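You operate a simulated robot arm through the tools that you are given. There is no shell and no other tool. Be economical: measure what you need, move in short steps, check, and stop when the job is done.

You are at the controls of a simulated two-armed robot. One attempt, no reset.

TASK
Polish the haze off the smoked washboard and carry it to the rack.
Fine: polish from the white tin on the green cloth, cloth back; both hands, square on the main shelf. What is to be rubbed or washed off counts as gone when no trace of it is left.

It is judged by the outcome, as a careful person would: the job done as asked, and still so three seconds after it is handed in. It fails if anything else is knocked over, pushed out of place, dropped, spilled or broken. Flat cloth is picked up by pressing the open fingertips on it (5 to 10 N) and closing them slowly along it; thin cloth reads only 2 to 8 mm in the jaws.

THE ROBOT
Two 7-joint arms with two-finger parallel grippers on one trunk, on a base that drives. Base frame: it is fixed to the floor where the robot stands at the start and does not move with it; the origin is under the middle of the robot, x ahead of it, y to its left, z up; the surface under the hand at the start is at about z = 0.85. Units: m, degrees, N and s.
The left shoulder is at the start at [0.06, 0.143, 0.963], the right one opposite. With the tool pointing down near the work surface each hand reaches from about 0.32 to 0.74 m from the robot's upright axis, wherever it stands, measured 20 degrees to its own side. Places, roughly: main shelf of the gear rack [0.5, -1.3, 0.8]. Payload 1.57 kg a hand.
The TCP of each hand is the grasp point between the finger pads, 0.03 m short of the fingertips. In the tool frame z runs along the fingers and y along their closing line. The gripper opens to 0.11 m. The fingers are 0.024 m wide and 0.012 m thick; the gripper's body (0.048 by 0.112 m) begins 0.078 m behind the TCP.
Orientation is that of the tool frame in the base frame, as a unit quaternion [x, y, z, w]. With the fingers straight down and closing along the base's y, the tool's x points along the base's -x, its y along +y and its z along -z.

THE INTERFACE
- The arms move only by the tool send_rows. It takes "left_moves", "right_moves" or both (then of equal length, played together; a hand with none holds still); each is a list of rows, each a list of 7 numbers: the shift along the tool's x, y, z in mm, then the turn, a rotation vector about the tool's x, y, z in degrees, then the finger opening in mm, from 0 to 110. In form: [[x, y, z, ax, ay, az, hand], ...]. A call has 1 to 12 rows; each row shifts and turns the commanded pose from where the row before left it, along the tool's axes as they then stand. Rows are played at 5 a second. More than 0.05 m and 8.6 degrees between two rows, or a gripper value outside its range, and nothing of the call is played. A pose out of reach is approached as far as the arm can. The call stops where the force on the tool passes 40 N (or 10 N more than at its start, if that is more) or the arm is blocked; 0.2 s more then pass. The fingers move at their own pace (about 0.045 m/s each) and stop on an object; they squeeze with about 32 N. The grip force told is the motor's: it shows also when the fingers shut on nothing. Time passes only in rows, and 0.2 s behind the last, so rows that do not move let the fingers close. The reply holds the time, the measured pose of the TCP, the force on the tool along the base axes, the opening and the grip force, in the units named above and with some noise, with the torque about the TCP (base axes, N m) and any sound that the robot's microphone picked up.
- Cameras (640 x 400 px; columns grow to the right, rows downward): "scene" is now at [0.0402, -0.0307, 1.5687]; the picture's right is [-0.41, -0.91, 0.00], its down [-0.72, 0.32, -0.61] and it looks along [0.56, -0.25, -0.79] (base axes); focal length 273 px, centre (320, 200). "left" rides on the left gripper at [0.07, -0.016, -0.141] in its tool frame; the picture's right is [0.23, 0.97, 0.00], its down [-0.85, 0.20, -0.48] and it looks along [-0.47, 0.11, 0.88] (tool axes); focal length 222 px, centre (320, 200). "right" rides on the right gripper at [0.07, 0.016, -0.141] in its tool frame; the picture's right is [-0.23, 0.97, 0.00], its down [-0.85, -0.20, -0.48] and it looks along [-0.47, -0.11, 0.88] (tool axes); focal length 222 px, centre (320, 200).
- snapshot(camera): a new picture of that camera. No time passes.
- raise_lower(by): slides the trunk up (or, below 0, down) by that many m; the arms and the scene camera ride with it, the base frame stays. It gives what a move gives, with no picture.
- base_move(legs): drives the robot by 1 to 6 legs, each [ahead, left, turn to the left] in m, m and degrees, along the robot's own axes; the way and the turn of a leg run together, so that a leg with both is an arc; at most 1.5 m and 180 degrees a leg. The arms and the cameras ride along, it lands a little off, and it stops where it bumps. It gives what a move gives.
- pan_tilt(pan, tilt): turns the head with the scene camera to pan (to the left, within 86 degrees either way) and tilt (down, from -29 to 69), counted from straight ahead of the robot. It gives what a move gives.
- probe_pixels(camera, pixels): for up to 12 pixels [column, row] of the newest picture of that camera ("zoom" is the newest enlarged one), the place [x, y, z] in the base frame of the surface seen there, good to about 0.002 m. No time passes.
- inspect(camera, box): a new picture of the part [left, top, right, bottom] of that camera's present view, enlarged. No time passes.
- close_job(): hands the job in; it is judged then, once.

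Work in short steps. Measure before you move; look again where a grasp or a placing could have gone wrong, and mend it. You have 80 turns and 58 pictures in all, those below and enlarged ones among them. Open the grippers and draw the arms clear of the work before you hand the job in, unless the task says otherwise; then end with one line.

The tools are called after "Call:" as a command line: name --argument value ..., lists and objects as JSON in quotes. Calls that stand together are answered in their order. send_rows: Moves the arms, as the interface text tells. Its arguments: {"type":"object","properties":{"left_moves":{"type":"array"},"right_moves":{"type":"array"}},"required":[]} The other tools are called the same way: raise_lower (by) slides the trunk up or down; base_move (legs) drives the base; pan_tilt (pan, tilt) turns the head that bears the scene camera; snapshot (camera) takes a picture; probe_pixels (camera, pixels) gives the place of the surface under pixels of a picture; inspect (camera, box) takes an enlarged picture of a part of a camera's view; close_job () hands the job in.

At the start:

```text
time_s: 0.0
left_ee_pos: [0.4622, 0.0001, 1.0892]
left_ee_rot: [0.0, 1.0, 0.001, 0.0]
left_contact_force: [-0.8, 0.4, 0.8]
left_ft_torque: [0.02, 0.01, -0.02]
left_gripper_width: 0.1102
left_grip_force: 0.1
right_ee_pos: [0.3919, -0.3652, 1.1494]
right_ee_rot: [0.0, 1.0, 0.0, 0.0]
right_contact_force: [-0.4, -0.8, 0.1]
right_ft_torque: [-0.03, 0.04, 0.02]
right_gripper_width: 0.1101
right_grip_force: 0.0
trunk travel left (down, up): [-0.562, 0.028]
robot x, y, heading: [-0.0012, 0.0014, -0.0]
head pan, tilt: [-24.1, 52.4]
```

scene: 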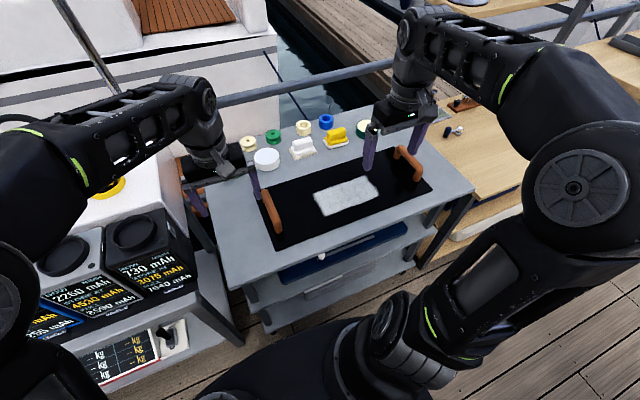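
right: 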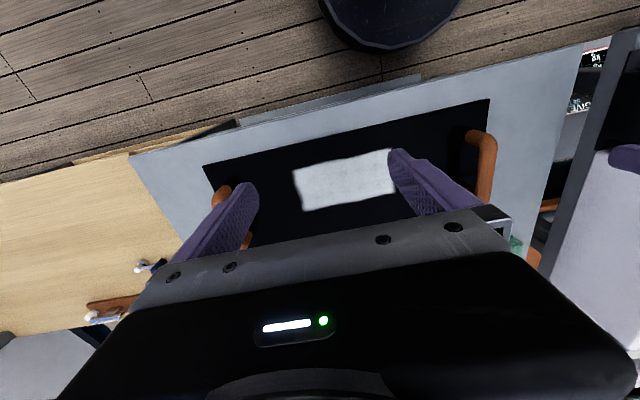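
left: 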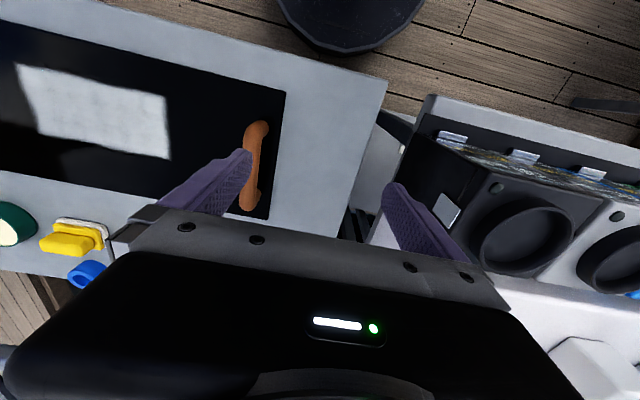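

The scene shows a dark board with orange handles and a white haze patch around (347,195), and tins near the back edge at rows 120-160. I'll enlarge that part to identify the tins and cloths.

Call:
inspect --camera "scene" --box '[200, 90, 480, 265]'

Call:
inspect --camera "scene" --box '[230, 105, 390, 205]'

```text
2.29 times, centred on (340, 178) of scene
```

zoom: 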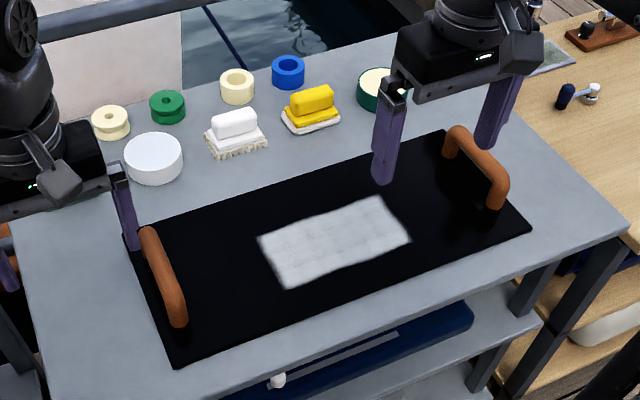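

```text
4.00 times, centred on (310, 155) of scene
```

zoom: 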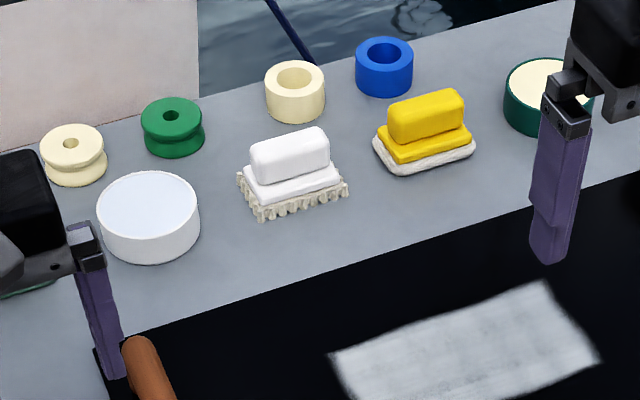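

A green thing shows behind the left hand at about scene (235,176). I'll probe key points from this zoom and move the left hand up out of the view.

Call:
probe_pixels --camera "zoom" --pixels '[[148, 200], [110, 200], [190, 200], [148, 180], [150, 240], [548, 85], [590, 90], [15, 288], [345, 355], [545, 285], [290, 150], [430, 120]]'

Call:
send_rows --left_moves '[[0, 40, 0, 0, 0, 0, 110], [0, 40, 0, 0, 0, 0, 110], [0, 40, 0, 0, 0, 0, 110], [0, 40, 0, 0, 0, 0, 110], [0, 40, 0, 0, 0, 0, 110]]'

Call:
snapshot --camera "scene"

```text
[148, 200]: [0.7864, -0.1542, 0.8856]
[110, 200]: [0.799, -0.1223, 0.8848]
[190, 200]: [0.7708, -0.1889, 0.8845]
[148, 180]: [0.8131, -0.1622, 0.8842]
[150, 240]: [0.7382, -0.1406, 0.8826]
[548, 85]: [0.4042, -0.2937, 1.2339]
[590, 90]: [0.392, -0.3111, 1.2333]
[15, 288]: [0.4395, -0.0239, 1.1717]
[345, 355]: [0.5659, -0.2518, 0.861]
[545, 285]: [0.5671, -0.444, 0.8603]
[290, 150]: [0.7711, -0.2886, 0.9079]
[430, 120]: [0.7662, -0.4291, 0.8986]
```

```text
time_s: 0.9
left_ee_pos: [0.4587, 0.1231, 1.0905]
left_ee_rot: [0.012, 1.0, -0.01, 0.001]
left_contact_force: [0.3, -26.8, -4.2]
left_ft_torque: [-1.04, 0.06, -0.31]
left_gripper_width: 0.0867
left_grip_force: 0.1
right_ee_pos: [0.3904, -0.3689, 1.1492]
right_ee_rot: [0.002, 1.0, 0.002, 0.0]
right_contact_force: [-0.6, 0.4, -0.1]
right_ft_torque: [0.0, -0.02, 0.03]
right_gripper_width: 0.1101
right_grip_force: 0.1
trunk travel left (down, up): [-0.562, 0.028]
robot x, y, heading: [-0.0014, -0.0029, -0.3]
head pan, tilt: [-24.1, 52.4]
stopped in row 4 (left hand): the force on the tool passed its limit at 47 N (the readings are from after the stop); the commanded pose is now the measured one
```

```text
52 pictures are left
```

scene: 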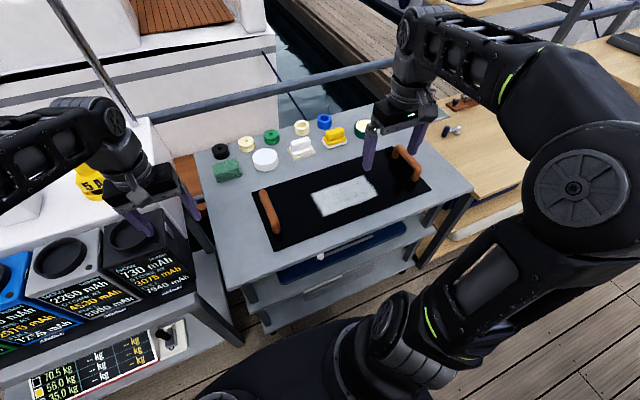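

The left hand touched the battery box at left (robot nudged, box seems the same). I'll back off and lift it, then look closely at the box and green cloth at (228,170).

Call:
send_rows --left_moves '[[0, -25, 0, 0, 0, 0, 110], [0, -10, 0, 0, 0, 0, 110], [0, 0, -40, 0, 0, 0, 110], [0, 0, -40, 0, 0, 0, 110], [0, 0, -40, 0, 0, 0, 110], [-40, 0, 0, 0, 0, 0, 110]]'

Call:
inspect --camera "scene" --box '[160, 100, 400, 250]'

Call:
snapshot --camera "scene"

```text
time_s: 2.4
left_ee_pos: [0.4885, 0.0925, 1.1482]
left_ee_rot: [0.008, 1.0, -0.007, 0.002]
left_contact_force: [0.2, 0.8, -0.1]
left_ft_torque: [0.0, 0.01, -0.01]
left_gripper_width: 0.1096
left_grip_force: 0.0
left hand out of reach, approached as far as the arm can: row 4, 5, 6
right_ee_pos: [0.3921, -0.3673, 1.1489]
right_ee_rot: [0.001, 1.0, 0.0, 0.0]
right_contact_force: [-0.9, -0.6, -0.1]
right_ft_torque: [0.03, 0.0, 0.01]
right_gripper_width: 0.11
right_grip_force: 0.0
trunk travel left (down, up): [-0.562, 0.028]
robot x, y, heading: [0.0019, -0.0009, 0.1]
head pan, tilt: [-24.1, 52.4]
```

```text
2.67 times, centred on (280, 175) of scene
```

zoom: 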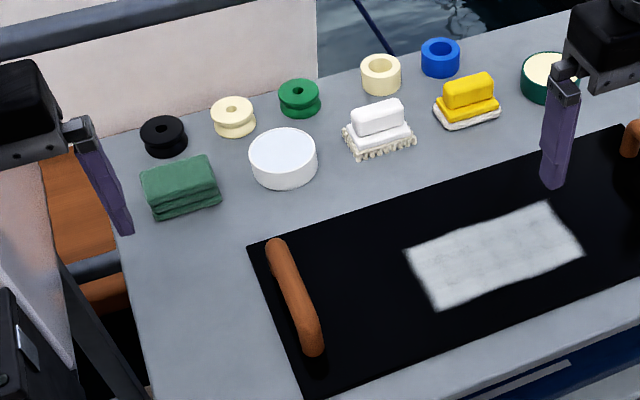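

```text
50 pictures are left
```

scene: 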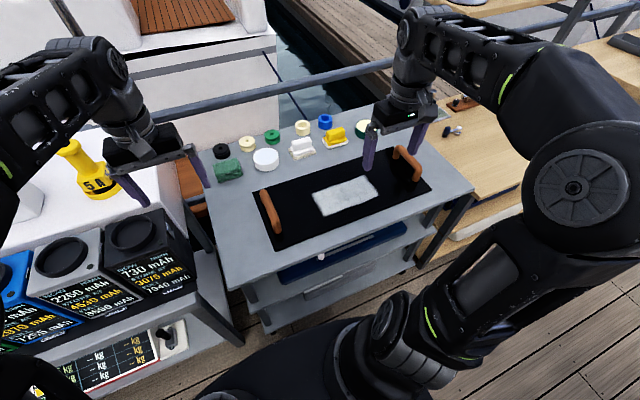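

Box unmoved. Folded green cloth is at zoom (182,187), white tin at (283,158). Probing cloth, board corners, handles and haze corners.

Call:
probe_pixels --camera "zoom" --pixels '[[142, 175], [205, 158], [218, 195], [155, 213], [180, 180], [130, 220], [248, 248], [272, 245], [316, 345], [632, 130], [622, 125], [302, 396]]'

Call:
probe_pixels --camera "scene" --pixels '[[312, 193], [366, 175], [379, 195], [324, 216], [254, 186], [276, 250], [431, 188], [410, 148], [397, 148], [418, 178], [265, 192], [279, 231]]'

Call:
inspect --camera "scene" --box '[210, 140, 290, 190]'

```text
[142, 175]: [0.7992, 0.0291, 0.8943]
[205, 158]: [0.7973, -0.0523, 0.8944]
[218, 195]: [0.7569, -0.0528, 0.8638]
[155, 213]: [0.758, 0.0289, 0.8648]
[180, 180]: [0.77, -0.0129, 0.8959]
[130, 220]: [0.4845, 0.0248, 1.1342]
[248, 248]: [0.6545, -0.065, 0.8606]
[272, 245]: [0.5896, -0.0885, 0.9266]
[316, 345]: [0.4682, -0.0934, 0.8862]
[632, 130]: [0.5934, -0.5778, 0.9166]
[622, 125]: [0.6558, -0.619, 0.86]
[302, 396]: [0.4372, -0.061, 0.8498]
```

```text
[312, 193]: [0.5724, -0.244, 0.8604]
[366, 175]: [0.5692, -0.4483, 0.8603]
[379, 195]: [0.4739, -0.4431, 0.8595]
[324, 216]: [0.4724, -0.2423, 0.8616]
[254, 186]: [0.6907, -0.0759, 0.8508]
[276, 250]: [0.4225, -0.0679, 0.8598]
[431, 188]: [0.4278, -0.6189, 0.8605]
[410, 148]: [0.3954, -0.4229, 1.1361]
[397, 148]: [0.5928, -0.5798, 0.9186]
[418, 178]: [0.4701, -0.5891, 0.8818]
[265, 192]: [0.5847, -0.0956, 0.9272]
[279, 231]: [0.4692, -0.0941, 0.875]
```

```text
8.00 times, centred on (250, 165) of scene
```

zoom: 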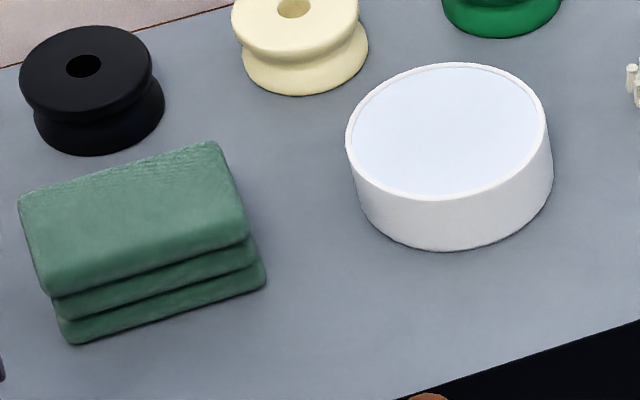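

The white tin is open with pale polish (zoom 450,130), cloth is a folded pad beside it. Now I probe the table edges and look at the rack to the right.

Call:
probe_pixels --camera "scene" --pixels '[[232, 292], [350, 248], [472, 190], [198, 160], [220, 152], [247, 144], [345, 240], [205, 185]]'

Call:
pan_tilt --pan -75 --tilt 30

Call:
snapshot --camera "scene"

```text
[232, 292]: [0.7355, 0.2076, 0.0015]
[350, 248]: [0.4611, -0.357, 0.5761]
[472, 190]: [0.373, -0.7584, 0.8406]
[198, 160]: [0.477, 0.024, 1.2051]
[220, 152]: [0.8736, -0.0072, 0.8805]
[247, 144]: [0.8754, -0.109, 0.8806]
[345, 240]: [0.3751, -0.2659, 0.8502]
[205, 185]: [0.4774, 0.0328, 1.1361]
```

```text
time_s: 3.5
left_ee_pos: [0.4878, 0.0945, 1.1474]
left_ee_rot: [0.008, 1.0, -0.008, 0.002]
left_contact_force: [0.0, -0.4, -0.8]
left_ft_torque: [0.01, 0.03, 0.02]
left_gripper_width: 0.1101
left_grip_force: 0.0
right_ee_pos: [0.3907, -0.3665, 1.1498]
right_ee_rot: [0.001, 1.0, 0.0, 0.0]
right_contact_force: [-0.1, 0.2, 0.4]
right_ft_torque: [-0.02, -0.01, -0.03]
right_gripper_width: 0.1099
right_grip_force: 0.0
trunk travel left (down, up): [-0.562, 0.028]
robot x, y, heading: [0.0007, -0.0013, 0.1]
head pan, tilt: [-75.0, 30.0]
```

```text
48 pictures are left
```

scene: 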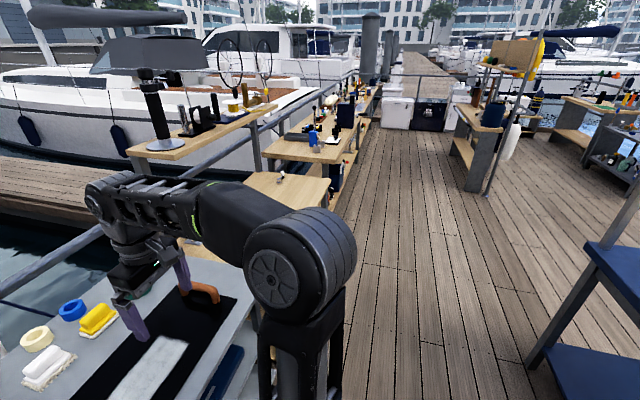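

The table front edge is at x≈0.37, and the rack lies off to the right. I'll drive ahead 0.1 and right 0.15 so cloth, tin and haze are all within left-hand reach.

Call:
base_move --legs '[[0.1, -0.15, 0]]'

Call:
pan_tilt --pan 0 --tilt 55

Call:
snapshot --camera "scene"

```text
time_s: 5.0
left_ee_pos: [0.5911, -0.0525, 1.1463]
left_ee_rot: [0.008, 1.0, -0.008, 0.001]
left_contact_force: [0.5, 0.1, -1.2]
left_ft_torque: [0.04, 0.0, 0.02]
left_gripper_width: 0.1103
left_grip_force: 0.1
right_ee_pos: [0.4954, -0.5158, 1.1491]
right_ee_rot: [0.001, 1.0, 0.0, 0.001]
right_contact_force: [0.0, -1.3, -0.3]
right_ft_torque: [0.01, 0.03, -0.03]
right_gripper_width: 0.1099
right_grip_force: 0.0
trunk travel left (down, up): [-0.562, 0.028]
robot x, y, heading: [0.1003, -0.1475, 0.0]
head pan, tilt: [-75.0, 30.0]
```

```text
time_s: 6.5
left_ee_pos: [0.5916, -0.0528, 1.1469]
left_ee_rot: [0.008, 1.0, -0.008, 0.001]
left_contact_force: [-0.6, -0.4, 0.4]
left_ft_torque: [-0.03, -0.02, -0.03]
left_gripper_width: 0.11
left_grip_force: 0.0
right_ee_pos: [0.4931, -0.5136, 1.1498]
right_ee_rot: [0.002, 1.0, 0.0, 0.0]
right_contact_force: [0.0, -0.3, 0.1]
right_ft_torque: [-0.01, 0.01, 0.02]
right_gripper_width: 0.1098
right_grip_force: 0.1
trunk travel left (down, up): [-0.562, 0.028]
robot x, y, heading: [0.1015, -0.1497, -0.1]
head pan, tilt: [0.0, 55.0]
```

```text
47 pictures are left
```

scene: 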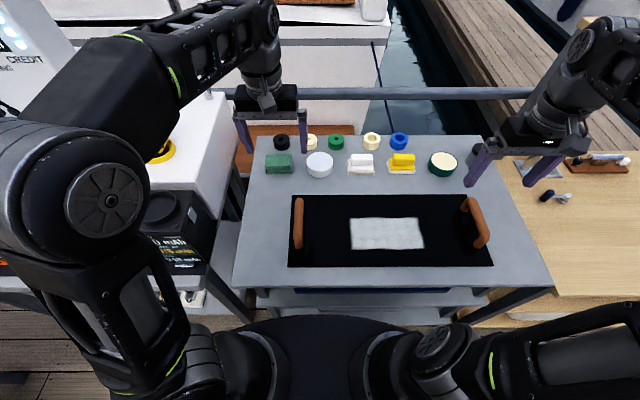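

Clear view now; cloth at (279,163), tin at (320,164). I enlarge and probe them precisely.

Call:
inspect --camera "scene" --box '[250, 125, 346, 185]'

Call:
probe_pixels --camera "zoom" --pixels '[[105, 190], [285, 190], [195, 190], [105, 240], [285, 240], [195, 300], [195, 210], [380, 260], [550, 260], [467, 190], [467, 315], [467, 260]]'

```text
6.67 times, centred on (298, 155) of scene
```

zoom: 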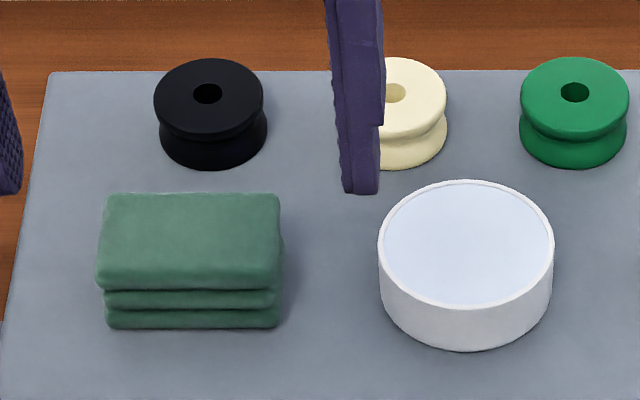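

```text
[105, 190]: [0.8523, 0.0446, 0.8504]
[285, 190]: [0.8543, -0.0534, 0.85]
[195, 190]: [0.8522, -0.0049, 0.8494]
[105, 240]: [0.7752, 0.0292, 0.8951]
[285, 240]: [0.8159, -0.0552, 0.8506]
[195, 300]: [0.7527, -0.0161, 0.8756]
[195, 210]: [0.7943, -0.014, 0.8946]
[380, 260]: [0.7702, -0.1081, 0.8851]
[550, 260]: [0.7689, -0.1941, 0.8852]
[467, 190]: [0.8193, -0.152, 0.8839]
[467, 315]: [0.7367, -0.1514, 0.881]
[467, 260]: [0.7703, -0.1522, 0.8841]
```

Cloth centre is (0.777,-0.0115), 84 mm wide in y, z 0.85–0.895; tin centre (0.777,-0.151), polish at z≈0.884. Moving the left hand over the cloth, closing along y, stopping 60 mm above.

Call:
send_rows --left_moves '[[-37, 8, 20, 0, 0, 0, 110], [-37, 8, 30, 0, 0, 0, 110], [-37, 8, 30, 0, 0, 0, 110], [-37, 8, 40, 0, 0, 0, 110], [-37, 9, 40, 0, 0, 0, 110], [0, 0, 34, 0, 0, 0, 110], [0, 0, 0, 0, 0, 0, 110]]'

Call:
snapshot --camera "left"

```text
refused: row 4 steps farther than a row can; nothing moved
```

```text
45 pictures are left
```

left: 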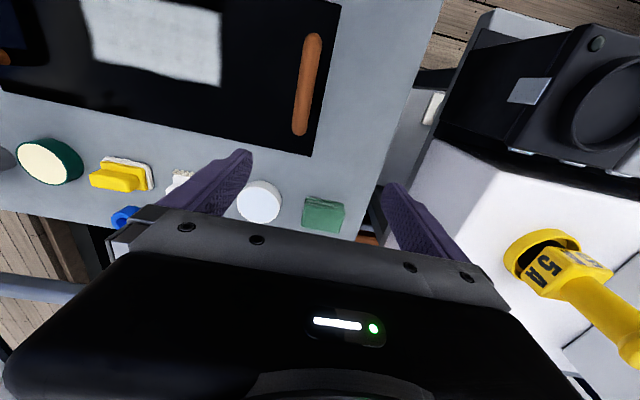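

A row was over 50 mm; I resend with smaller steps.

Call:
send_rows --left_moves '[[-31, 7, 20, 0, 0, 0, 110], [-31, 7, 30, 0, 0, 0, 110], [-31, 7, 30, 0, 0, 0, 110], [-31, 7, 30, 0, 0, 0, 110], [-31, 7, 30, 0, 0, 0, 110], [-30, 6, 30, 0, 0, 0, 110], [0, 0, 24, 0, 0, 0, 110], [0, 0, 0, 0, 0, 0, 110]]'

Call:
inspect --camera "scene" --box '[240, 115, 368, 195]'

```text
time_s: 8.3
left_ee_pos: [0.7764, -0.0194, 0.9511]
left_ee_rot: [0.008, 1.0, -0.008, 0.002]
left_contact_force: [0.2, -0.3, 0.3]
left_ft_torque: [-0.01, 0.02, -0.02]
left_gripper_width: 0.1101
left_grip_force: 0.1
right_ee_pos: [0.4932, -0.5154, 1.1496]
right_ee_rot: [0.002, 1.0, 0.0, 0.001]
right_contact_force: [-0.6, -0.5, 0.1]
right_ft_torque: [0.0, 0.01, -0.02]
right_gripper_width: 0.1102
right_grip_force: 0.1
trunk travel left (down, up): [-0.562, 0.028]
robot x, y, heading: [0.1047, -0.1504, -0.3]
head pan, tilt: [0.0, 55.0]
```

```text
5.00 times, centred on (304, 155) of scene
```

zoom: 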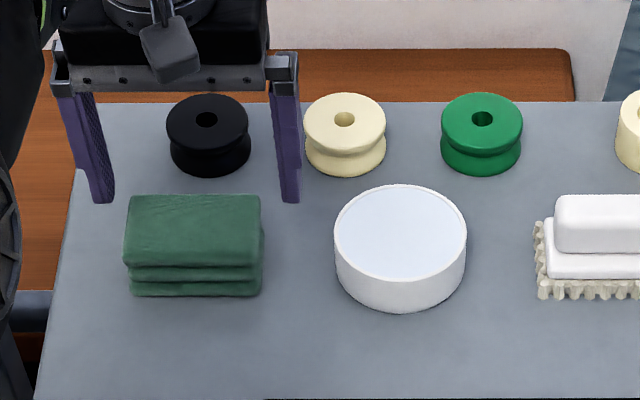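

Fingers straddle the cloth, 8 mm too far right, with ~0.9° tilt. I correct both and descend to TCP z≈0.893.

Call:
send_rows --left_moves '[[0, 8, 0, -0.9, 0, -0.9, 110], [0, 0, 20, 0, 0, 0, 110], [0, 0, 20, 0, 0, 0, 110], [0, 0, 18, 0, 0, 0, 110], [0, 0, 0, 0, 0, 0, 110]]'

Call:
inspect --camera "scene" --box '[240, 115, 368, 195]'

```text
time_s: 9.5
left_ee_pos: [0.7776, -0.0105, 0.8959]
left_ee_rot: [0.0, 1.0, 0.0, 0.002]
left_contact_force: [0.4, 0.3, -0.8]
left_ft_torque: [0.0, 0.02, 0.0]
left_gripper_width: 0.11
left_grip_force: 0.1
right_ee_pos: [0.4937, -0.5145, 1.1499]
right_ee_rot: [0.001, 1.0, 0.0, 0.0]
right_contact_force: [0.2, 0.6, 0.1]
right_ft_torque: [0.01, -0.01, -0.01]
right_gripper_width: 0.1099
right_grip_force: 0.1
trunk travel left (down, up): [-0.562, 0.028]
robot x, y, heading: [0.101, -0.1486, -0.3]
head pan, tilt: [0.0, 55.0]
```

```text
5.00 times, centred on (304, 155) of scene
```

zoom: 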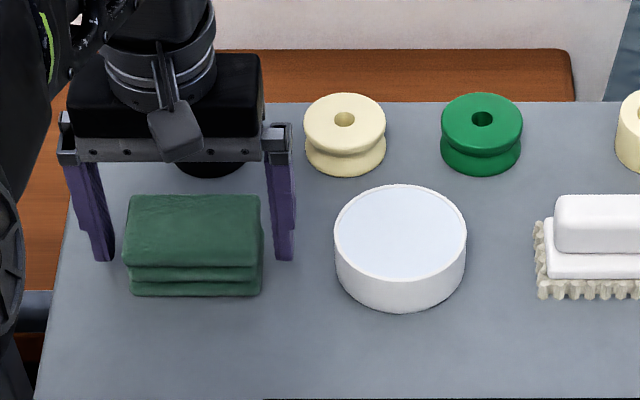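

Fingers straddle the pad cleanly. Closing gradually on the cloth.

Call:
send_rows --left_moves '[[0, 0, 4, 0, 0, 0, 95], [0, 0, 0, 0, 0, 0, 88], [0, 0, 0, 0, 0, 0, 80], [0, 0, 0, 0, 0, 0, 70], [0, 0, 0, 0, 0, 0, 60], [0, 0, 0, 0, 0, 0, 60]]'

```text
time_s: 10.9
left_ee_pos: [0.7768, -0.0102, 0.8927]
left_ee_rot: [-0.001, 1.0, -0.001, 0.001]
left_contact_force: [0.5, 0.0, 1.4]
left_ft_torque: [-0.05, 0.02, 0.0]
left_gripper_width: 0.0889
left_grip_force: 32.1
right_ee_pos: [0.4924, -0.5139, 1.1485]
right_ee_rot: [0.002, 1.0, 0.0, 0.001]
right_contact_force: [0.2, -0.5, -0.5]
right_ft_torque: [-0.04, -0.01, 0.01]
right_gripper_width: 0.11
right_grip_force: 0.1
trunk travel left (down, up): [-0.562, 0.028]
robot x, y, heading: [0.099, -0.1484, -0.2]
head pan, tilt: [0.0, 55.0]
```

The pad is held at 89 mm with 32 N. I lift 60 mm and carry it toward the tin centre (y shift −141 mm), then look.

Call:
send_rows --left_moves '[[0, 0, -20, 0, 0, 0, 60], [0, 0, -40, 0, 0, 0, 60], [0, -35, -10, 0, 0, 0, 60], [0, -35, 0, 0, 0, 0, 60], [0, -35, 0, 0, 0, 0, 60], [0, -36, 0, 0, 0, 0, 60], [0, 0, 0, 0, 0, 0, 60]]'

Call:
inspect --camera "scene" --box '[240, 115, 368, 195]'

```text
time_s: 12.5
left_ee_pos: [0.7742, -0.1038, 0.961]
left_ee_rot: [0.0, 1.0, 0.0, 0.004]
left_contact_force: [0.9, -0.4, -0.3]
left_ft_torque: [0.01, 0.0, 0.04]
left_gripper_width: 0.0888
left_grip_force: 31.7
left hand out of reach, approached as far as the arm can: row 5, 6
right_ee_pos: [0.4944, -0.5158, 1.1506]
right_ee_rot: [0.002, 1.0, 0.0, 0.0]
right_contact_force: [0.3, 0.4, 0.8]
right_ft_torque: [0.02, 0.02, 0.02]
right_gripper_width: 0.1103
right_grip_force: 0.2
trunk travel left (down, up): [-0.562, 0.028]
robot x, y, heading: [0.1038, -0.1484, -0.0]
head pan, tilt: [0.0, 55.0]
```

```text
5.00 times, centred on (304, 155) of scene
```

zoom: 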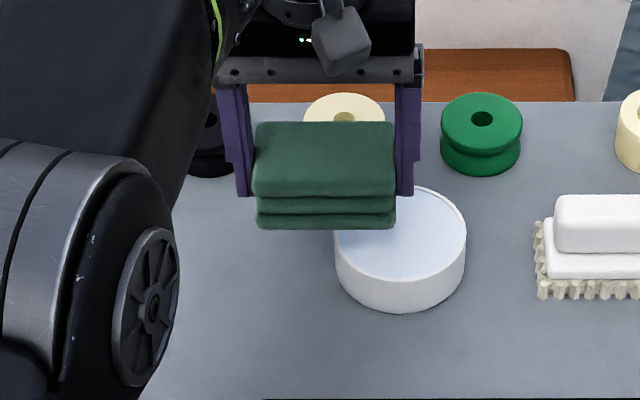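

The hand stopped at y=-0.104, out of reach. I raise the trunk slightly for clearance over the brush and shift the base right 0.15.

Call:
raise_lower --by 0.025

Call:
base_move --legs '[[0.03, -0.15, 0]]'

```text
time_s: 13.2
left_ee_pos: [0.7741, -0.1035, 0.9856]
left_ee_rot: [0.001, 1.0, -0.001, 0.003]
left_contact_force: [0.8, 0.1, -0.8]
left_ft_torque: [-0.02, -0.01, 0.04]
left_gripper_width: 0.0889
left_grip_force: 31.7
right_ee_pos: [0.4944, -0.5141, 1.1747]
right_ee_rot: [0.001, 1.0, 0.0, 0.0]
right_contact_force: [0.1, 0.0, -1.0]
right_ft_torque: [-0.02, -0.01, 0.01]
right_gripper_width: 0.1097
right_grip_force: 0.1
trunk travel left (down, up): [-0.587, 0.003]
robot x, y, heading: [0.1031, -0.1474, -0.4]
head pan, tilt: [0.0, 55.0]
```

```text
time_s: 14.6
left_ee_pos: [0.7715, -0.1672, 0.9859]
left_ee_rot: [-0.037, 0.999, -0.001, 0.004]
left_contact_force: [-0.1, -0.6, -0.6]
left_ft_torque: [0.02, -0.02, -0.03]
left_gripper_width: 0.089
left_grip_force: 32.5
right_ee_pos: [0.5209, -0.5979, 1.1746]
right_ee_rot: [-0.037, 0.999, 0.0, 0.001]
right_contact_force: [-0.1, 0.3, 1.0]
right_ft_torque: [0.01, -0.02, 0.03]
right_gripper_width: 0.11
right_grip_force: 0.0
trunk travel left (down, up): [-0.587, 0.003]
robot x, y, heading: [0.1042, -0.2604, 4.2]
head pan, tilt: [0.0, 55.0]
```

The base yawed 4.2° and stopped short at y=-0.26: it likely bumped something. I look.

Call:
snapshot --camera "scene"

```text
41 pictures are left
```

scene: 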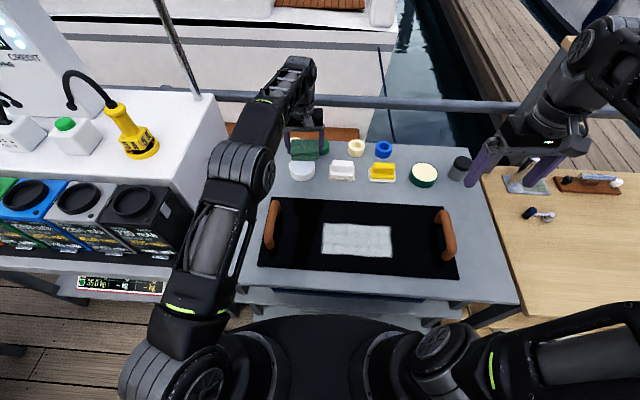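

The base probably met the table's front. I back off a little and square up, then check objects' positions.

Call:
base_move --legs '[[-0.02, 0, -4.2]]'

Call:
inspect --camera "scene" --box '[240, 120, 480, 270]'

```text
time_s: 15.5
left_ee_pos: [0.7564, -0.2172, 0.985]
left_ee_rot: [-0.002, 1.0, 0.0, 0.005]
left_contact_force: [0.6, -1.0, -1.8]
left_ft_torque: [0.0, -0.03, 0.0]
left_gripper_width: 0.0887
left_grip_force: 31.9
right_ee_pos: [0.4763, -0.6292, 1.1756]
right_ee_rot: [-0.001, 1.0, 0.0, 0.001]
right_contact_force: [0.0, 0.6, 1.0]
right_ft_torque: [0.0, -0.05, -0.02]
right_gripper_width: 0.11
right_grip_force: 0.1
trunk travel left (down, up): [-0.587, 0.003]
robot x, y, heading: [0.0861, -0.2601, -0.0]
head pan, tilt: [0.0, 55.0]
```

```text
2.67 times, centred on (360, 195) of scene
```

zoom: 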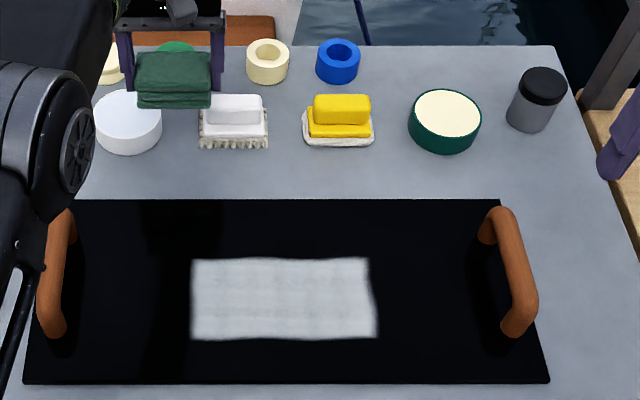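

I probe tin and haze corners to confirm nothing moved.

Call:
probe_pixels --camera "zoom" --pixels '[[158, 120], [130, 96], [128, 130], [190, 262], [368, 258], [378, 338], [190, 340], [75, 203], [547, 380], [498, 202], [500, 225], [62, 225]]'

```text
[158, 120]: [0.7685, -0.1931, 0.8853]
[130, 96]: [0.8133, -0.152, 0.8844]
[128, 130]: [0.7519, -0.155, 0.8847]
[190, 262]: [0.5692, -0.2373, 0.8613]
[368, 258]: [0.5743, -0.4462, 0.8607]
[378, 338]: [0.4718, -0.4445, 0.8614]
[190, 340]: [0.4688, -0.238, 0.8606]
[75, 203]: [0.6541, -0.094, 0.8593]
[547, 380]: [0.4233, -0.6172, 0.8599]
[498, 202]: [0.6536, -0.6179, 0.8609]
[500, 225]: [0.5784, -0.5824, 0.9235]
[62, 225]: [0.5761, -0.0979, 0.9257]
```

Nothing has moved. Moving the pad over the tin centre (0.777,-0.151), 15 mm above the polish.

Call:
send_rows --left_moves '[[-11, 33, 0, 0, 0, 0, 60], [-10, 33, 0, 0, 0, 0, 60], [0, 0, 20, 0, 0, 0, 60], [0, 0, 20, 0, 0, 0, 60], [0, 0, 0, 0, 0, 0, 60]]'

Call:
inspect --camera "scene" --box '[240, 120, 368, 200]'

```text
time_s: 16.7
left_ee_pos: [0.7649, -0.1831, 0.944]
left_ee_rot: [-0.002, 1.0, -0.001, 0.004]
left_contact_force: [0.1, -0.2, -0.4]
left_ft_torque: [0.02, -0.04, 0.04]
left_gripper_width: 0.089
left_grip_force: 31.5
left hand out of reach, approached as far as the arm can: row 1, 2
right_ee_pos: [0.4769, -0.6285, 1.1741]
right_ee_rot: [0.0, 1.0, 0.0, -0.001]
right_contact_force: [-0.6, -0.3, 0.4]
right_ft_torque: [0.01, -0.01, 0.01]
right_gripper_width: 0.1102
right_grip_force: 0.1
trunk travel left (down, up): [-0.587, 0.003]
robot x, y, heading: [0.0829, -0.2613, -0.2]
head pan, tilt: [0.0, 55.0]
```

```text
5.00 times, centred on (304, 160) of scene
```

zoom: 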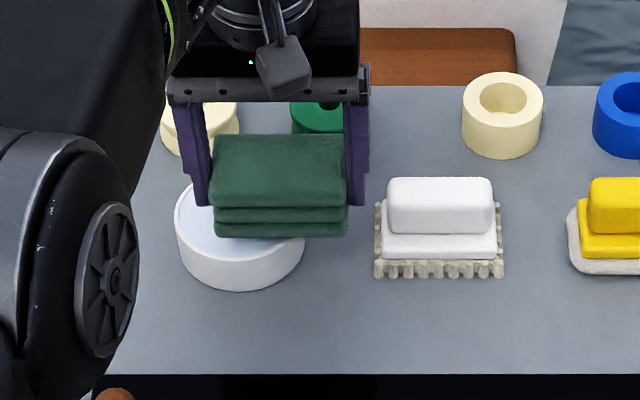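

The hand is at y=-0.183 and was stopped by reach higher up; now lower, I continue +32 mm in y and 12 mm ahead.

Call:
send_rows --left_moves '[[0, 16, 0, 0, 0, 0, 60], [0, 16, 0, 0, 0, 0, 60], [-12, 0, 0, 0, 0, 0, 60], [0, 0, 0, 0, 0, 0, 60]]'

```text
time_s: 17.7
left_ee_pos: [0.7788, -0.1501, 0.9437]
left_ee_rot: [-0.001, 1.0, -0.001, 0.003]
left_contact_force: [-0.1, 0.1, 0.0]
left_ft_torque: [-0.03, -0.04, 0.02]
left_gripper_width: 0.0894
left_grip_force: 32.2
right_ee_pos: [0.4775, -0.628, 1.1748]
right_ee_rot: [0.0, 1.0, 0.0, 0.001]
right_contact_force: [-0.9, 0.2, -0.1]
right_ft_torque: [0.02, -0.02, -0.02]
right_gripper_width: 0.1099
right_grip_force: 0.1
trunk travel left (down, up): [-0.587, 0.003]
robot x, y, heading: [0.0866, -0.263, 0.1]
head pan, tilt: [0.0, 55.0]
```

Centred on the tin. Lowering gently to touch the polish (contact expected at TCP z≈0.928).

Call:
send_rows --left_moves '[[0, 0, 10, 0, 0, 0, 60], [0, 0, 4, 0, 0, 0, 60], [0, 0, 2, 0, 0, 0, 60], [0, 0, 1, 0, 0, 0, 60], [0, 0, 0, 0, 0, 0, 60]]'

```text
time_s: 18.9
left_ee_pos: [0.7773, -0.1518, 0.928]
left_ee_rot: [-0.002, 1.0, -0.001, 0.004]
left_contact_force: [-2.3, -0.2, 6.0]
left_ft_torque: [0.04, 0.23, 0.03]
left_gripper_width: 0.0891
left_grip_force: 31.9
right_ee_pos: [0.4761, -0.6278, 1.1753]
right_ee_rot: [0.0, 1.0, 0.0, 0.0]
right_contact_force: [-0.4, -0.5, 0.1]
right_ft_torque: [0.04, 0.0, 0.02]
right_gripper_width: 0.1102
right_grip_force: 0.0
trunk travel left (down, up): [-0.587, 0.003]
robot x, y, heading: [0.083, -0.2634, -0.1]
head pan, tilt: [0.0, 55.0]
```

Contact at 6 N on the polish. I lift 40 mm straight up and check the tin and pad underside.

Call:
send_rows --left_moves '[[0, 0, -10, 0, 0, 0, 60], [0, 0, -20, 0, 0, 0, 60], [0, 0, -15, 0, 0, 0, 60], [0, 0, 0, 0, 0, 0, 60]]'

Call:
inspect --camera "scene" --box '[240, 120, 368, 200]'

```text
time_s: 19.9
left_ee_pos: [0.7765, -0.1512, 0.9717]
left_ee_rot: [-0.001, 1.0, -0.002, 0.008]
left_contact_force: [-0.3, 0.7, -0.2]
left_ft_torque: [-0.02, 0.0, 0.01]
left_gripper_width: 0.089
left_grip_force: 32.2
right_ee_pos: [0.4759, -0.6279, 1.1744]
right_ee_rot: [0.001, 1.0, -0.001, 0.0]
right_contact_force: [0.9, -0.6, -0.4]
right_ft_torque: [-0.01, -0.01, -0.04]
right_gripper_width: 0.1101
right_grip_force: 0.0
trunk travel left (down, up): [-0.587, 0.003]
robot x, y, heading: [0.0843, -0.2609, -0.1]
head pan, tilt: [0.0, 55.0]
```

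```text
5.00 times, centred on (304, 160) of scene
```

zoom: 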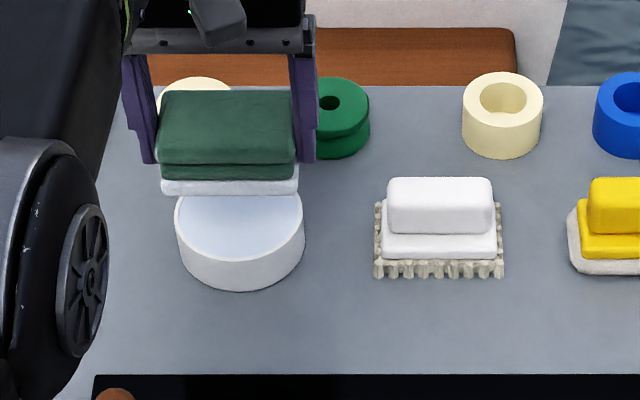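

The pad's bottom layer is now white with polish and the tin is undisturbed. Next, carry it over the haze's left rear corner area (0.55,-0.28) at safe height.

Call:
send_rows --left_moves '[[37, -21, 0, 0, 0, 0, 60], [37, -22, 0, 0, 0, 0, 60], [37, -21, 0, 0, 0, 0, 60], [37, -22, 0, 0, 0, 0, 60], [37, -21, 0, 0, 0, 0, 60], [40, -22, 0, 0, 0, 0, 60], [0, 0, 25, 0, 0, 0, 60], [0, 0, 25, 0, 0, 0, 60], [0, 0, 0, 0, 0, 0, 60]]'

```text
time_s: 21.9
left_ee_pos: [0.5544, -0.283, 0.9169]
left_ee_rot: [-0.001, 1.0, -0.001, 0.003]
left_contact_force: [0.4, -0.4, -0.4]
left_ft_torque: [0.01, 0.0, 0.01]
left_gripper_width: 0.0887
left_grip_force: 32.4
right_ee_pos: [0.477, -0.6286, 1.1756]
right_ee_rot: [0.0, 1.0, 0.0, 0.0]
right_contact_force: [0.4, 0.6, 0.3]
right_ft_torque: [-0.04, -0.02, 0.02]
right_gripper_width: 0.11
right_grip_force: 0.0
trunk travel left (down, up): [-0.587, 0.003]
robot x, y, heading: [0.0821, -0.2648, -0.1]
head pan, tilt: [0.0, 55.0]
```

Now at z 0.917; lowering to light contact on the board.

Call:
send_rows --left_moves '[[0, 0, 8, 0, 0, 0, 60], [0, 0, 4, 0, 0, 0, 60], [0, 0, 2, 0, 0, 0, 60], [0, 0, 1, 0, 0, 0, 60], [0, 0, 0, 0, 0, 0, 60]]'

```text
time_s: 23.1
left_ee_pos: [0.5536, -0.2827, 0.9036]
left_ee_rot: [-0.001, 1.0, -0.001, 0.003]
left_contact_force: [0.7, -0.5, -0.9]
left_ft_torque: [0.02, -0.01, 0.0]
left_gripper_width: 0.0889
left_grip_force: 32.3
right_ee_pos: [0.476, -0.6292, 1.1733]
right_ee_rot: [0.0, 1.0, -0.001, 0.0]
right_contact_force: [0.1, 0.4, 0.5]
right_ft_torque: [-0.01, 0.01, -0.01]
right_gripper_width: 0.1101
right_grip_force: 0.0
trunk travel left (down, up): [-0.587, 0.003]
robot x, y, heading: [0.0829, -0.2608, -0.2]
head pan, tilt: [0.0, 55.0]
```

Call:
send_rows --left_moves '[[0, 0, 1, 0, 0, 0, 60], [0, 0, 1, 0, 0, 0, 60], [0, 0, 0, 0, 0, 0, 60]]'

```text
time_s: 23.9
left_ee_pos: [0.5532, -0.281, 0.9024]
left_ee_rot: [-0.001, 1.0, -0.001, 0.003]
left_contact_force: [0.0, 0.3, 1.5]
left_ft_torque: [-0.03, 0.12, -0.01]
left_gripper_width: 0.0891
left_grip_force: 31.9
right_ee_pos: [0.4777, -0.6281, 1.1753]
right_ee_rot: [0.0, 1.0, 0.0, 0.0]
right_contact_force: [-0.2, 0.7, 0.0]
right_ft_torque: [-0.01, 0.01, 0.0]
right_gripper_width: 0.1101
right_grip_force: 0.1
trunk travel left (down, up): [-0.587, 0.003]
robot x, y, heading: [0.0863, -0.2628, 0.4]
head pan, tilt: [0.0, 55.0]
```

Barely touching (1.5 N). Press 2 mm more and do the first stroke to the right along the haze's rear half.

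Call:
send_rows --left_moves '[[0, 0, 2, 0, 0, 0, 60], [0, -25, 0, 0, 0, 0, 60], [0, -25, 0, 0, 0, 0, 60], [0, -25, 0, 0, 0, 0, 60], [0, -25, 0, 0, 0, 0, 60], [0, -25, 0, 0, 0, 0, 60], [0, 0, 0, 0, 0, 0, 60]]'

Call:
inspect --camera "scene" --box '[240, 120, 480, 270]'

```text
time_s: 25.5
left_ee_pos: [0.5538, -0.4062, 0.9026]
left_ee_rot: [-0.001, 1.0, -0.001, 0.005]
left_contact_force: [0.2, 6.4, 19.9]
left_ft_torque: [0.54, 0.21, 0.01]
left_gripper_width: 0.0888
left_grip_force: 31.7
right_ee_pos: [0.4759, -0.6267, 1.1757]
right_ee_rot: [0.001, 1.0, -0.001, 0.001]
right_contact_force: [-1.0, -0.9, 0.1]
right_ft_torque: [0.02, -0.01, 0.03]
right_gripper_width: 0.1096
right_grip_force: 0.1
trunk travel left (down, up): [-0.587, 0.003]
robot x, y, heading: [0.0856, -0.261, -0.1]
head pan, tilt: [0.0, 55.0]
```

```text
2.67 times, centred on (360, 195) of scene
```

zoom: 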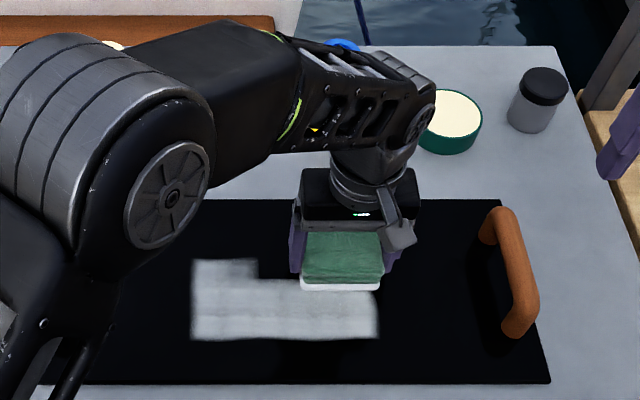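

Pressed rubbing clears haze (force grew to 20 N rightwards; left start at ~2 N wasn't cleared). I rub back left keeping pressure by adding small z steps.

Call:
send_rows --left_moves '[[0, -14, -1, 0, 0, 0, 60], [0, 25, 0, 0, 0, 0, 60], [0, 25, 0.4, 0, 0, 0, 60], [0, 25, 0.4, 0, 0, 0, 60], [0, 25, 0.5, 0, 0, 0, 60], [0, 25, 0.5, 0, 0, 0, 60], [0, 30, 0.4, 0, 0, 0, 60], [0, 0, 0, 0, 0, 0, 60]]'

```text
time_s: 27.3
left_ee_pos: [0.5533, -0.2667, 0.9019]
left_ee_rot: [-0.001, 1.0, -0.001, 0.005]
left_contact_force: [1.0, -6.6, 21.9]
left_ft_torque: [0.0, 0.28, -0.04]
left_gripper_width: 0.089
left_grip_force: 32.1
right_ee_pos: [0.4746, -0.6285, 1.1747]
right_ee_rot: [0.0, 1.0, 0.0, 0.001]
right_contact_force: [-0.4, -0.3, -0.1]
right_ft_torque: [0.01, 0.01, -0.01]
right_gripper_width: 0.11
right_grip_force: 0.1
trunk travel left (down, up): [-0.587, 0.003]
robot x, y, heading: [0.0838, -0.2648, 0.0]
head pan, tilt: [0.0, 55.0]
```

Force 22 N at left end. Shift 27 mm toward the robot, easing slightly, and sweep right, then shift again and sweep back.

Call:
send_rows --left_moves '[[27, 0, -1, 0, 0, 0, 60], [0, -30, -0.4, 0, 0, 0, 60], [0, -30, -0.4, 0, 0, 0, 60], [0, -30, -0.4, 0, 0, 0, 60], [0, -30, -0.4, 0, 0, 0, 60], [0, -35, -0.4, 0, 0, 0, 60], [0, 0, 0, 0, 0, 0, 60]]'

Call:
inspect --camera "scene" --box '[240, 120, 480, 270]'

```text
time_s: 28.0
left_ee_pos: [0.5238, -0.3029, 0.9017]
left_ee_rot: [-0.003, 1.0, 0.001, 0.004]
left_contact_force: [-4.2, -0.4, 15.1]
left_ft_torque: [-0.4, 0.36, -0.18]
left_gripper_width: 0.0889
left_grip_force: 32.1
right_ee_pos: [0.476, -0.6277, 1.1756]
right_ee_rot: [0.0, 1.0, 0.0, 0.002]
right_contact_force: [0.8, 0.3, -0.4]
right_ft_torque: [-0.01, -0.01, -0.01]
right_gripper_width: 0.1099
right_grip_force: 0.0
trunk travel left (down, up): [-0.587, 0.003]
robot x, y, heading: [0.0824, -0.2618, -0.1]
head pan, tilt: [0.0, 55.0]
stopped in row 3 (left hand): the force on the tool passed its limit at 41 N (the readings are from after the stop); the commanded pose is now the measured one
```

```text
2.67 times, centred on (360, 195) of scene
```

zoom: 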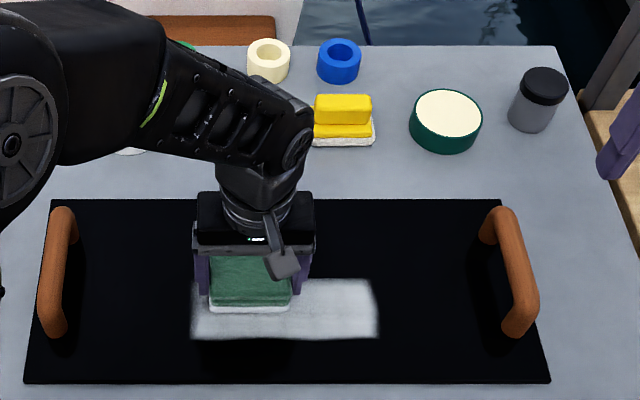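

A force spike (41 N) stopped it; rear band is clean. I ease off 0.8 mm and go on right in smaller steps.

Call:
send_rows --left_moves '[[0, 0, -0.8, 0, 0, 0, 60], [0, -15, 0, 0, 0, 0, 60], [0, -15, 0, 0, 0, 0, 60], [0, -15, 0, 0, 0, 0, 60], [0, -15, 0, 0, 0, 0, 60], [0, -15, 0, 0, 0, 0, 60], [0, -15, 0, 0, 0, 0, 60], [0, -15, 0, 0, 0, 0, 60], [0, -12, 0, 0, 0, 0, 60], [0, 0, 0, 0, 0, 0, 60]]'

```text
time_s: 30.2
left_ee_pos: [0.5245, -0.4166, 0.9029]
left_ee_rot: [-0.004, 1.0, 0.001, 0.004]
left_contact_force: [1.7, 10.3, 27.3]
left_ft_torque: [0.19, 0.05, 0.03]
left_gripper_width: 0.089
left_grip_force: 31.7
right_ee_pos: [0.4757, -0.6253, 1.1762]
right_ee_rot: [-0.001, 1.0, 0.0, 0.002]
right_contact_force: [0.2, 0.1, 0.3]
right_ft_torque: [-0.01, 0.02, -0.01]
right_gripper_width: 0.1098
right_grip_force: 0.0
trunk travel left (down, up): [-0.587, 0.003]
robot x, y, heading: [0.0872, -0.2639, 0.2]
head pan, tilt: [0.0, 55.0]
```

27 N at the right end. Ease 1 mm, step 25 mm toward the robot, sweep left in small steps.

Call:
send_rows --left_moves '[[0, 0, -1, 0, 0, 0, 60], [12, 0, -0.2, 0, 0, 0, 60], [12, 0, -0.2, 0, 0, 0, 60], [0, 20, 0, 0, 0, 0, 60], [0, 20, 0.2, 0, 0, 0, 60], [0, 20, 0.2, 0, 0, 0, 60], [0, 20, 0.2, 0, 0, 0, 60], [0, 20, 0.2, 0, 0, 0, 60], [0, 20, 0.2, 0, 0, 0, 60], [0, 20, 0.2, 0, 0, 0, 60], [0, 14, 0.2, 0, 0, 0, 60], [0, 0, 0, 0, 0, 0, 60]]'

Call:
inspect --camera "scene" --box '[240, 120, 480, 270]'

```text
time_s: 32.8
left_ee_pos: [0.5, -0.265, 0.9011]
left_ee_rot: [-0.003, 1.0, 0.002, 0.004]
left_contact_force: [0.2, -6.7, 19.5]
left_ft_torque: [-0.75, 0.07, -0.03]
left_gripper_width: 0.0889
left_grip_force: 32.0
right_ee_pos: [0.4764, -0.6271, 1.1753]
right_ee_rot: [-0.001, 1.0, 0.0, 0.001]
right_contact_force: [0.4, -0.2, 0.2]
right_ft_torque: [0.0, 0.03, 0.0]
right_gripper_width: 0.1099
right_grip_force: 0.1
trunk travel left (down, up): [-0.587, 0.003]
robot x, y, heading: [0.0854, -0.2618, -0.0]
head pan, tilt: [0.0, 55.0]
```

```text
2.67 times, centred on (360, 195) of scene
```

zoom: 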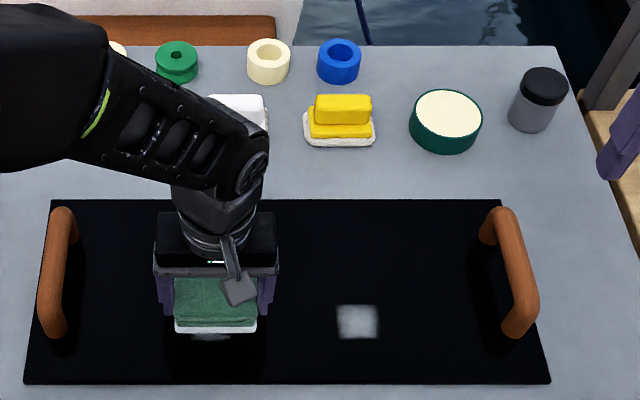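

Remaining: a patch at zoom (358,322) and a sliver at (210,338). Step 20 mm nearer, sweep right at slight easing.

Call:
send_rows --left_moves '[[10, 0, -0.3, 0, 0, 0, 60], [10, 0, -0.2, 0, 0, 0, 60], [0, -20, -0.2, 0, 0, 0, 60], [0, -20, -0.2, 0, 0, 0, 60], [0, -20, -0.2, 0, 0, 0, 60], [0, -20, -0.2, 0, 0, 0, 60], [0, -20, -0.2, 0, 0, 0, 60], [0, -20, -0.2, 0, 0, 0, 60], [0, -20, -0.1, 0, 0, 0, 60], [0, -20, 0, 0, 0, 0, 60], [0, 0, 0, 0, 0, 0, 60]]'

Call:
send_rows --left_moves '[[-15, 0, -0.2, 0, 0, 0, 60], [0, 15, 0, 0, 0, 0, 60], [0, 15, 0.1, 0, 0, 0, 60], [0, 15, 0.1, 0, 0, 0, 60], [0, -15, 0, 0, 0, 0, 60], [0, -15, 0, 0, 0, 0, 60], [0, -15, 0, 0, 0, 0, 60], [0, 20, 0, 0, 0, 0, 60], [0, 20, 0, 0, 0, 0, 60], [0, 0, 0, 0, 0, 0, 60]]'

```text
time_s: 35.2
left_ee_pos: [0.4803, -0.4271, 0.9025]
left_ee_rot: [-0.002, 1.0, 0.001, 0.003]
left_contact_force: [-0.5, 0.8, 3.8]
left_ft_torque: [-0.13, 0.09, -0.01]
left_gripper_width: 0.0891
left_grip_force: 31.8
right_ee_pos: [0.4774, -0.6278, 1.1751]
right_ee_rot: [-0.001, 1.0, -0.001, 0.001]
right_contact_force: [0.2, -0.1, 0.4]
right_ft_torque: [0.02, -0.02, -0.02]
right_gripper_width: 0.1101
right_grip_force: 0.1
trunk travel left (down, up): [-0.587, 0.003]
robot x, y, heading: [0.0844, -0.2644, 0.1]
head pan, tilt: [0.0, 55.0]
```

```text
time_s: 37.4
left_ee_pos: [0.497, -0.3839, 0.9034]
left_ee_rot: [-0.002, 1.0, 0.001, 0.003]
left_contact_force: [0.3, 0.6, -0.8]
left_ft_torque: [0.0, -0.01, 0.0]
left_gripper_width: 0.0887
left_grip_force: 32.0
right_ee_pos: [0.4761, -0.6277, 1.175]
right_ee_rot: [0.0, 1.0, 0.001, 0.001]
right_contact_force: [0.5, -0.3, 0.1]
right_ft_torque: [0.03, 0.03, -0.01]
right_gripper_width: 0.1101
right_grip_force: 0.1
trunk travel left (down, up): [-0.587, 0.003]
robot x, y, heading: [0.082, -0.2627, 0.3]
head pan, tilt: [0.0, 55.0]
```

Contact was light at the end (≈0 N). I lift and look at what is left.

Call:
send_rows --left_moves '[[0, 0, -40, 0, 0, 0, 60], [-40, 0, 0, 0, 0, 0, 60], [-40, 0, 0, 0, 0, 0, 60], [-20, 0, 0, 0, 0, 0, 60], [0, 0, 0, 0, 0, 0, 60]]'

Call:
inspect --camera "scene" --box '[280, 180, 440, 280]'

```text
time_s: 38.6
left_ee_pos: [0.598, -0.3815, 0.9423]
left_ee_rot: [-0.003, 1.0, 0.002, 0.004]
left_contact_force: [0.0, -0.2, -1.6]
left_ft_torque: [0.0, -0.01, -0.01]
left_gripper_width: 0.0892
left_grip_force: 32.3
right_ee_pos: [0.4758, -0.6283, 1.1745]
right_ee_rot: [-0.001, 1.0, 0.0, 0.0]
right_contact_force: [0.3, 0.3, 0.1]
right_ft_torque: [-0.05, 0.01, -0.03]
right_gripper_width: 0.1098
right_grip_force: 0.0
trunk travel left (down, up): [-0.587, 0.003]
robot x, y, heading: [0.0828, -0.2613, -0.2]
head pan, tilt: [0.0, 55.0]
```

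```text
4.00 times, centred on (360, 230) of scene
```

zoom: 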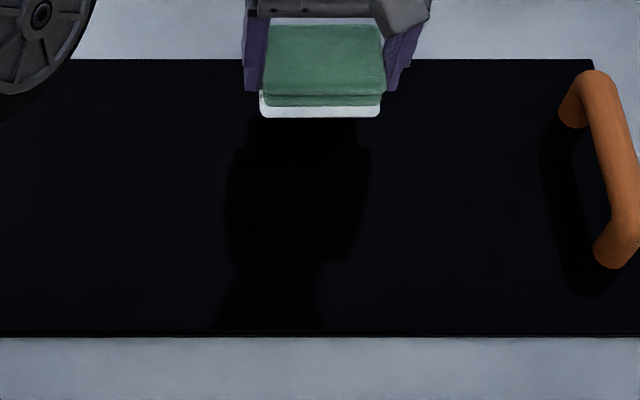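

It looks clean. I take a tighter zoom where the last patches were, to spot faint traces.

Call:
inspect --camera "scene" --box '[304, 206, 392, 261]'

```text
7.27 times, centred on (348, 234) of scene
```

zoom: 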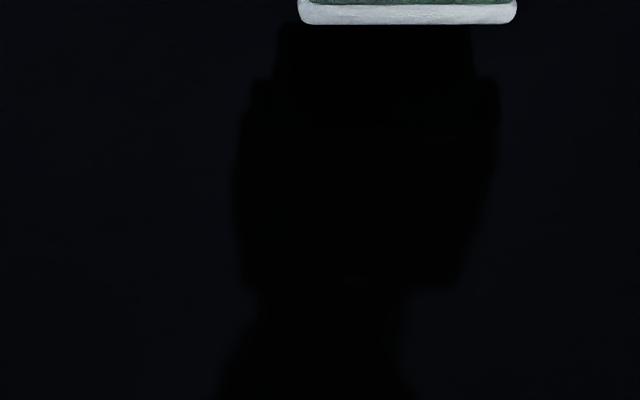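

Only hand shadow visible. I move the hand away toward the tin side and look at the whole haze zone without shadow.

Call:
send_rows --left_moves '[[-20, 40, -20, 0, 0, 0, 60], [-20, 40, -15, 0, 0, 0, 60], [0, 45, -10, 0, 0, 0, 60], [0, 45, 0, 0, 0, 0, 60], [0, 40, 0, 0, 0, 0, 60], [0, 0, 0, 0, 0, 0, 60]]'

Call:
inspect --camera "scene" --box '[296, 186, 400, 251]'

```text
time_s: 40.0
left_ee_pos: [0.6344, -0.1754, 0.9905]
left_ee_rot: [-0.002, 1.0, 0.002, 0.004]
left_contact_force: [0.3, -0.7, -0.2]
left_ft_torque: [0.02, 0.01, 0.04]
left_gripper_width: 0.0889
left_grip_force: 31.9
right_ee_pos: [0.4758, -0.6268, 1.1746]
right_ee_rot: [0.0, 1.0, 0.0, 0.0]
right_contact_force: [-0.5, 0.4, 1.0]
right_ft_torque: [0.02, 0.0, 0.01]
right_gripper_width: 0.1102
right_grip_force: 0.1
trunk travel left (down, up): [-0.587, 0.003]
robot x, y, heading: [0.0875, -0.264, -0.0]
head pan, tilt: [0.0, 55.0]
```

```text
6.15 times, centred on (348, 218) of scene
```

zoom: 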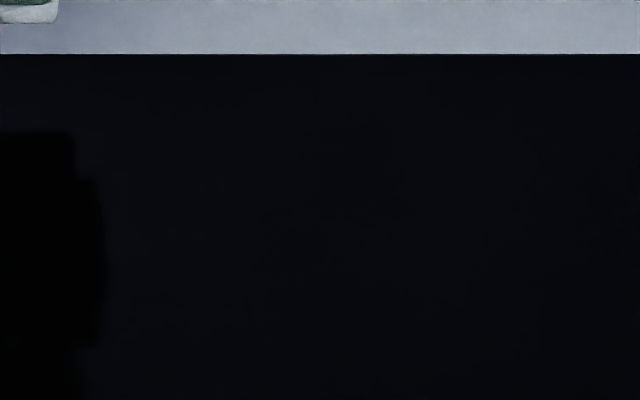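

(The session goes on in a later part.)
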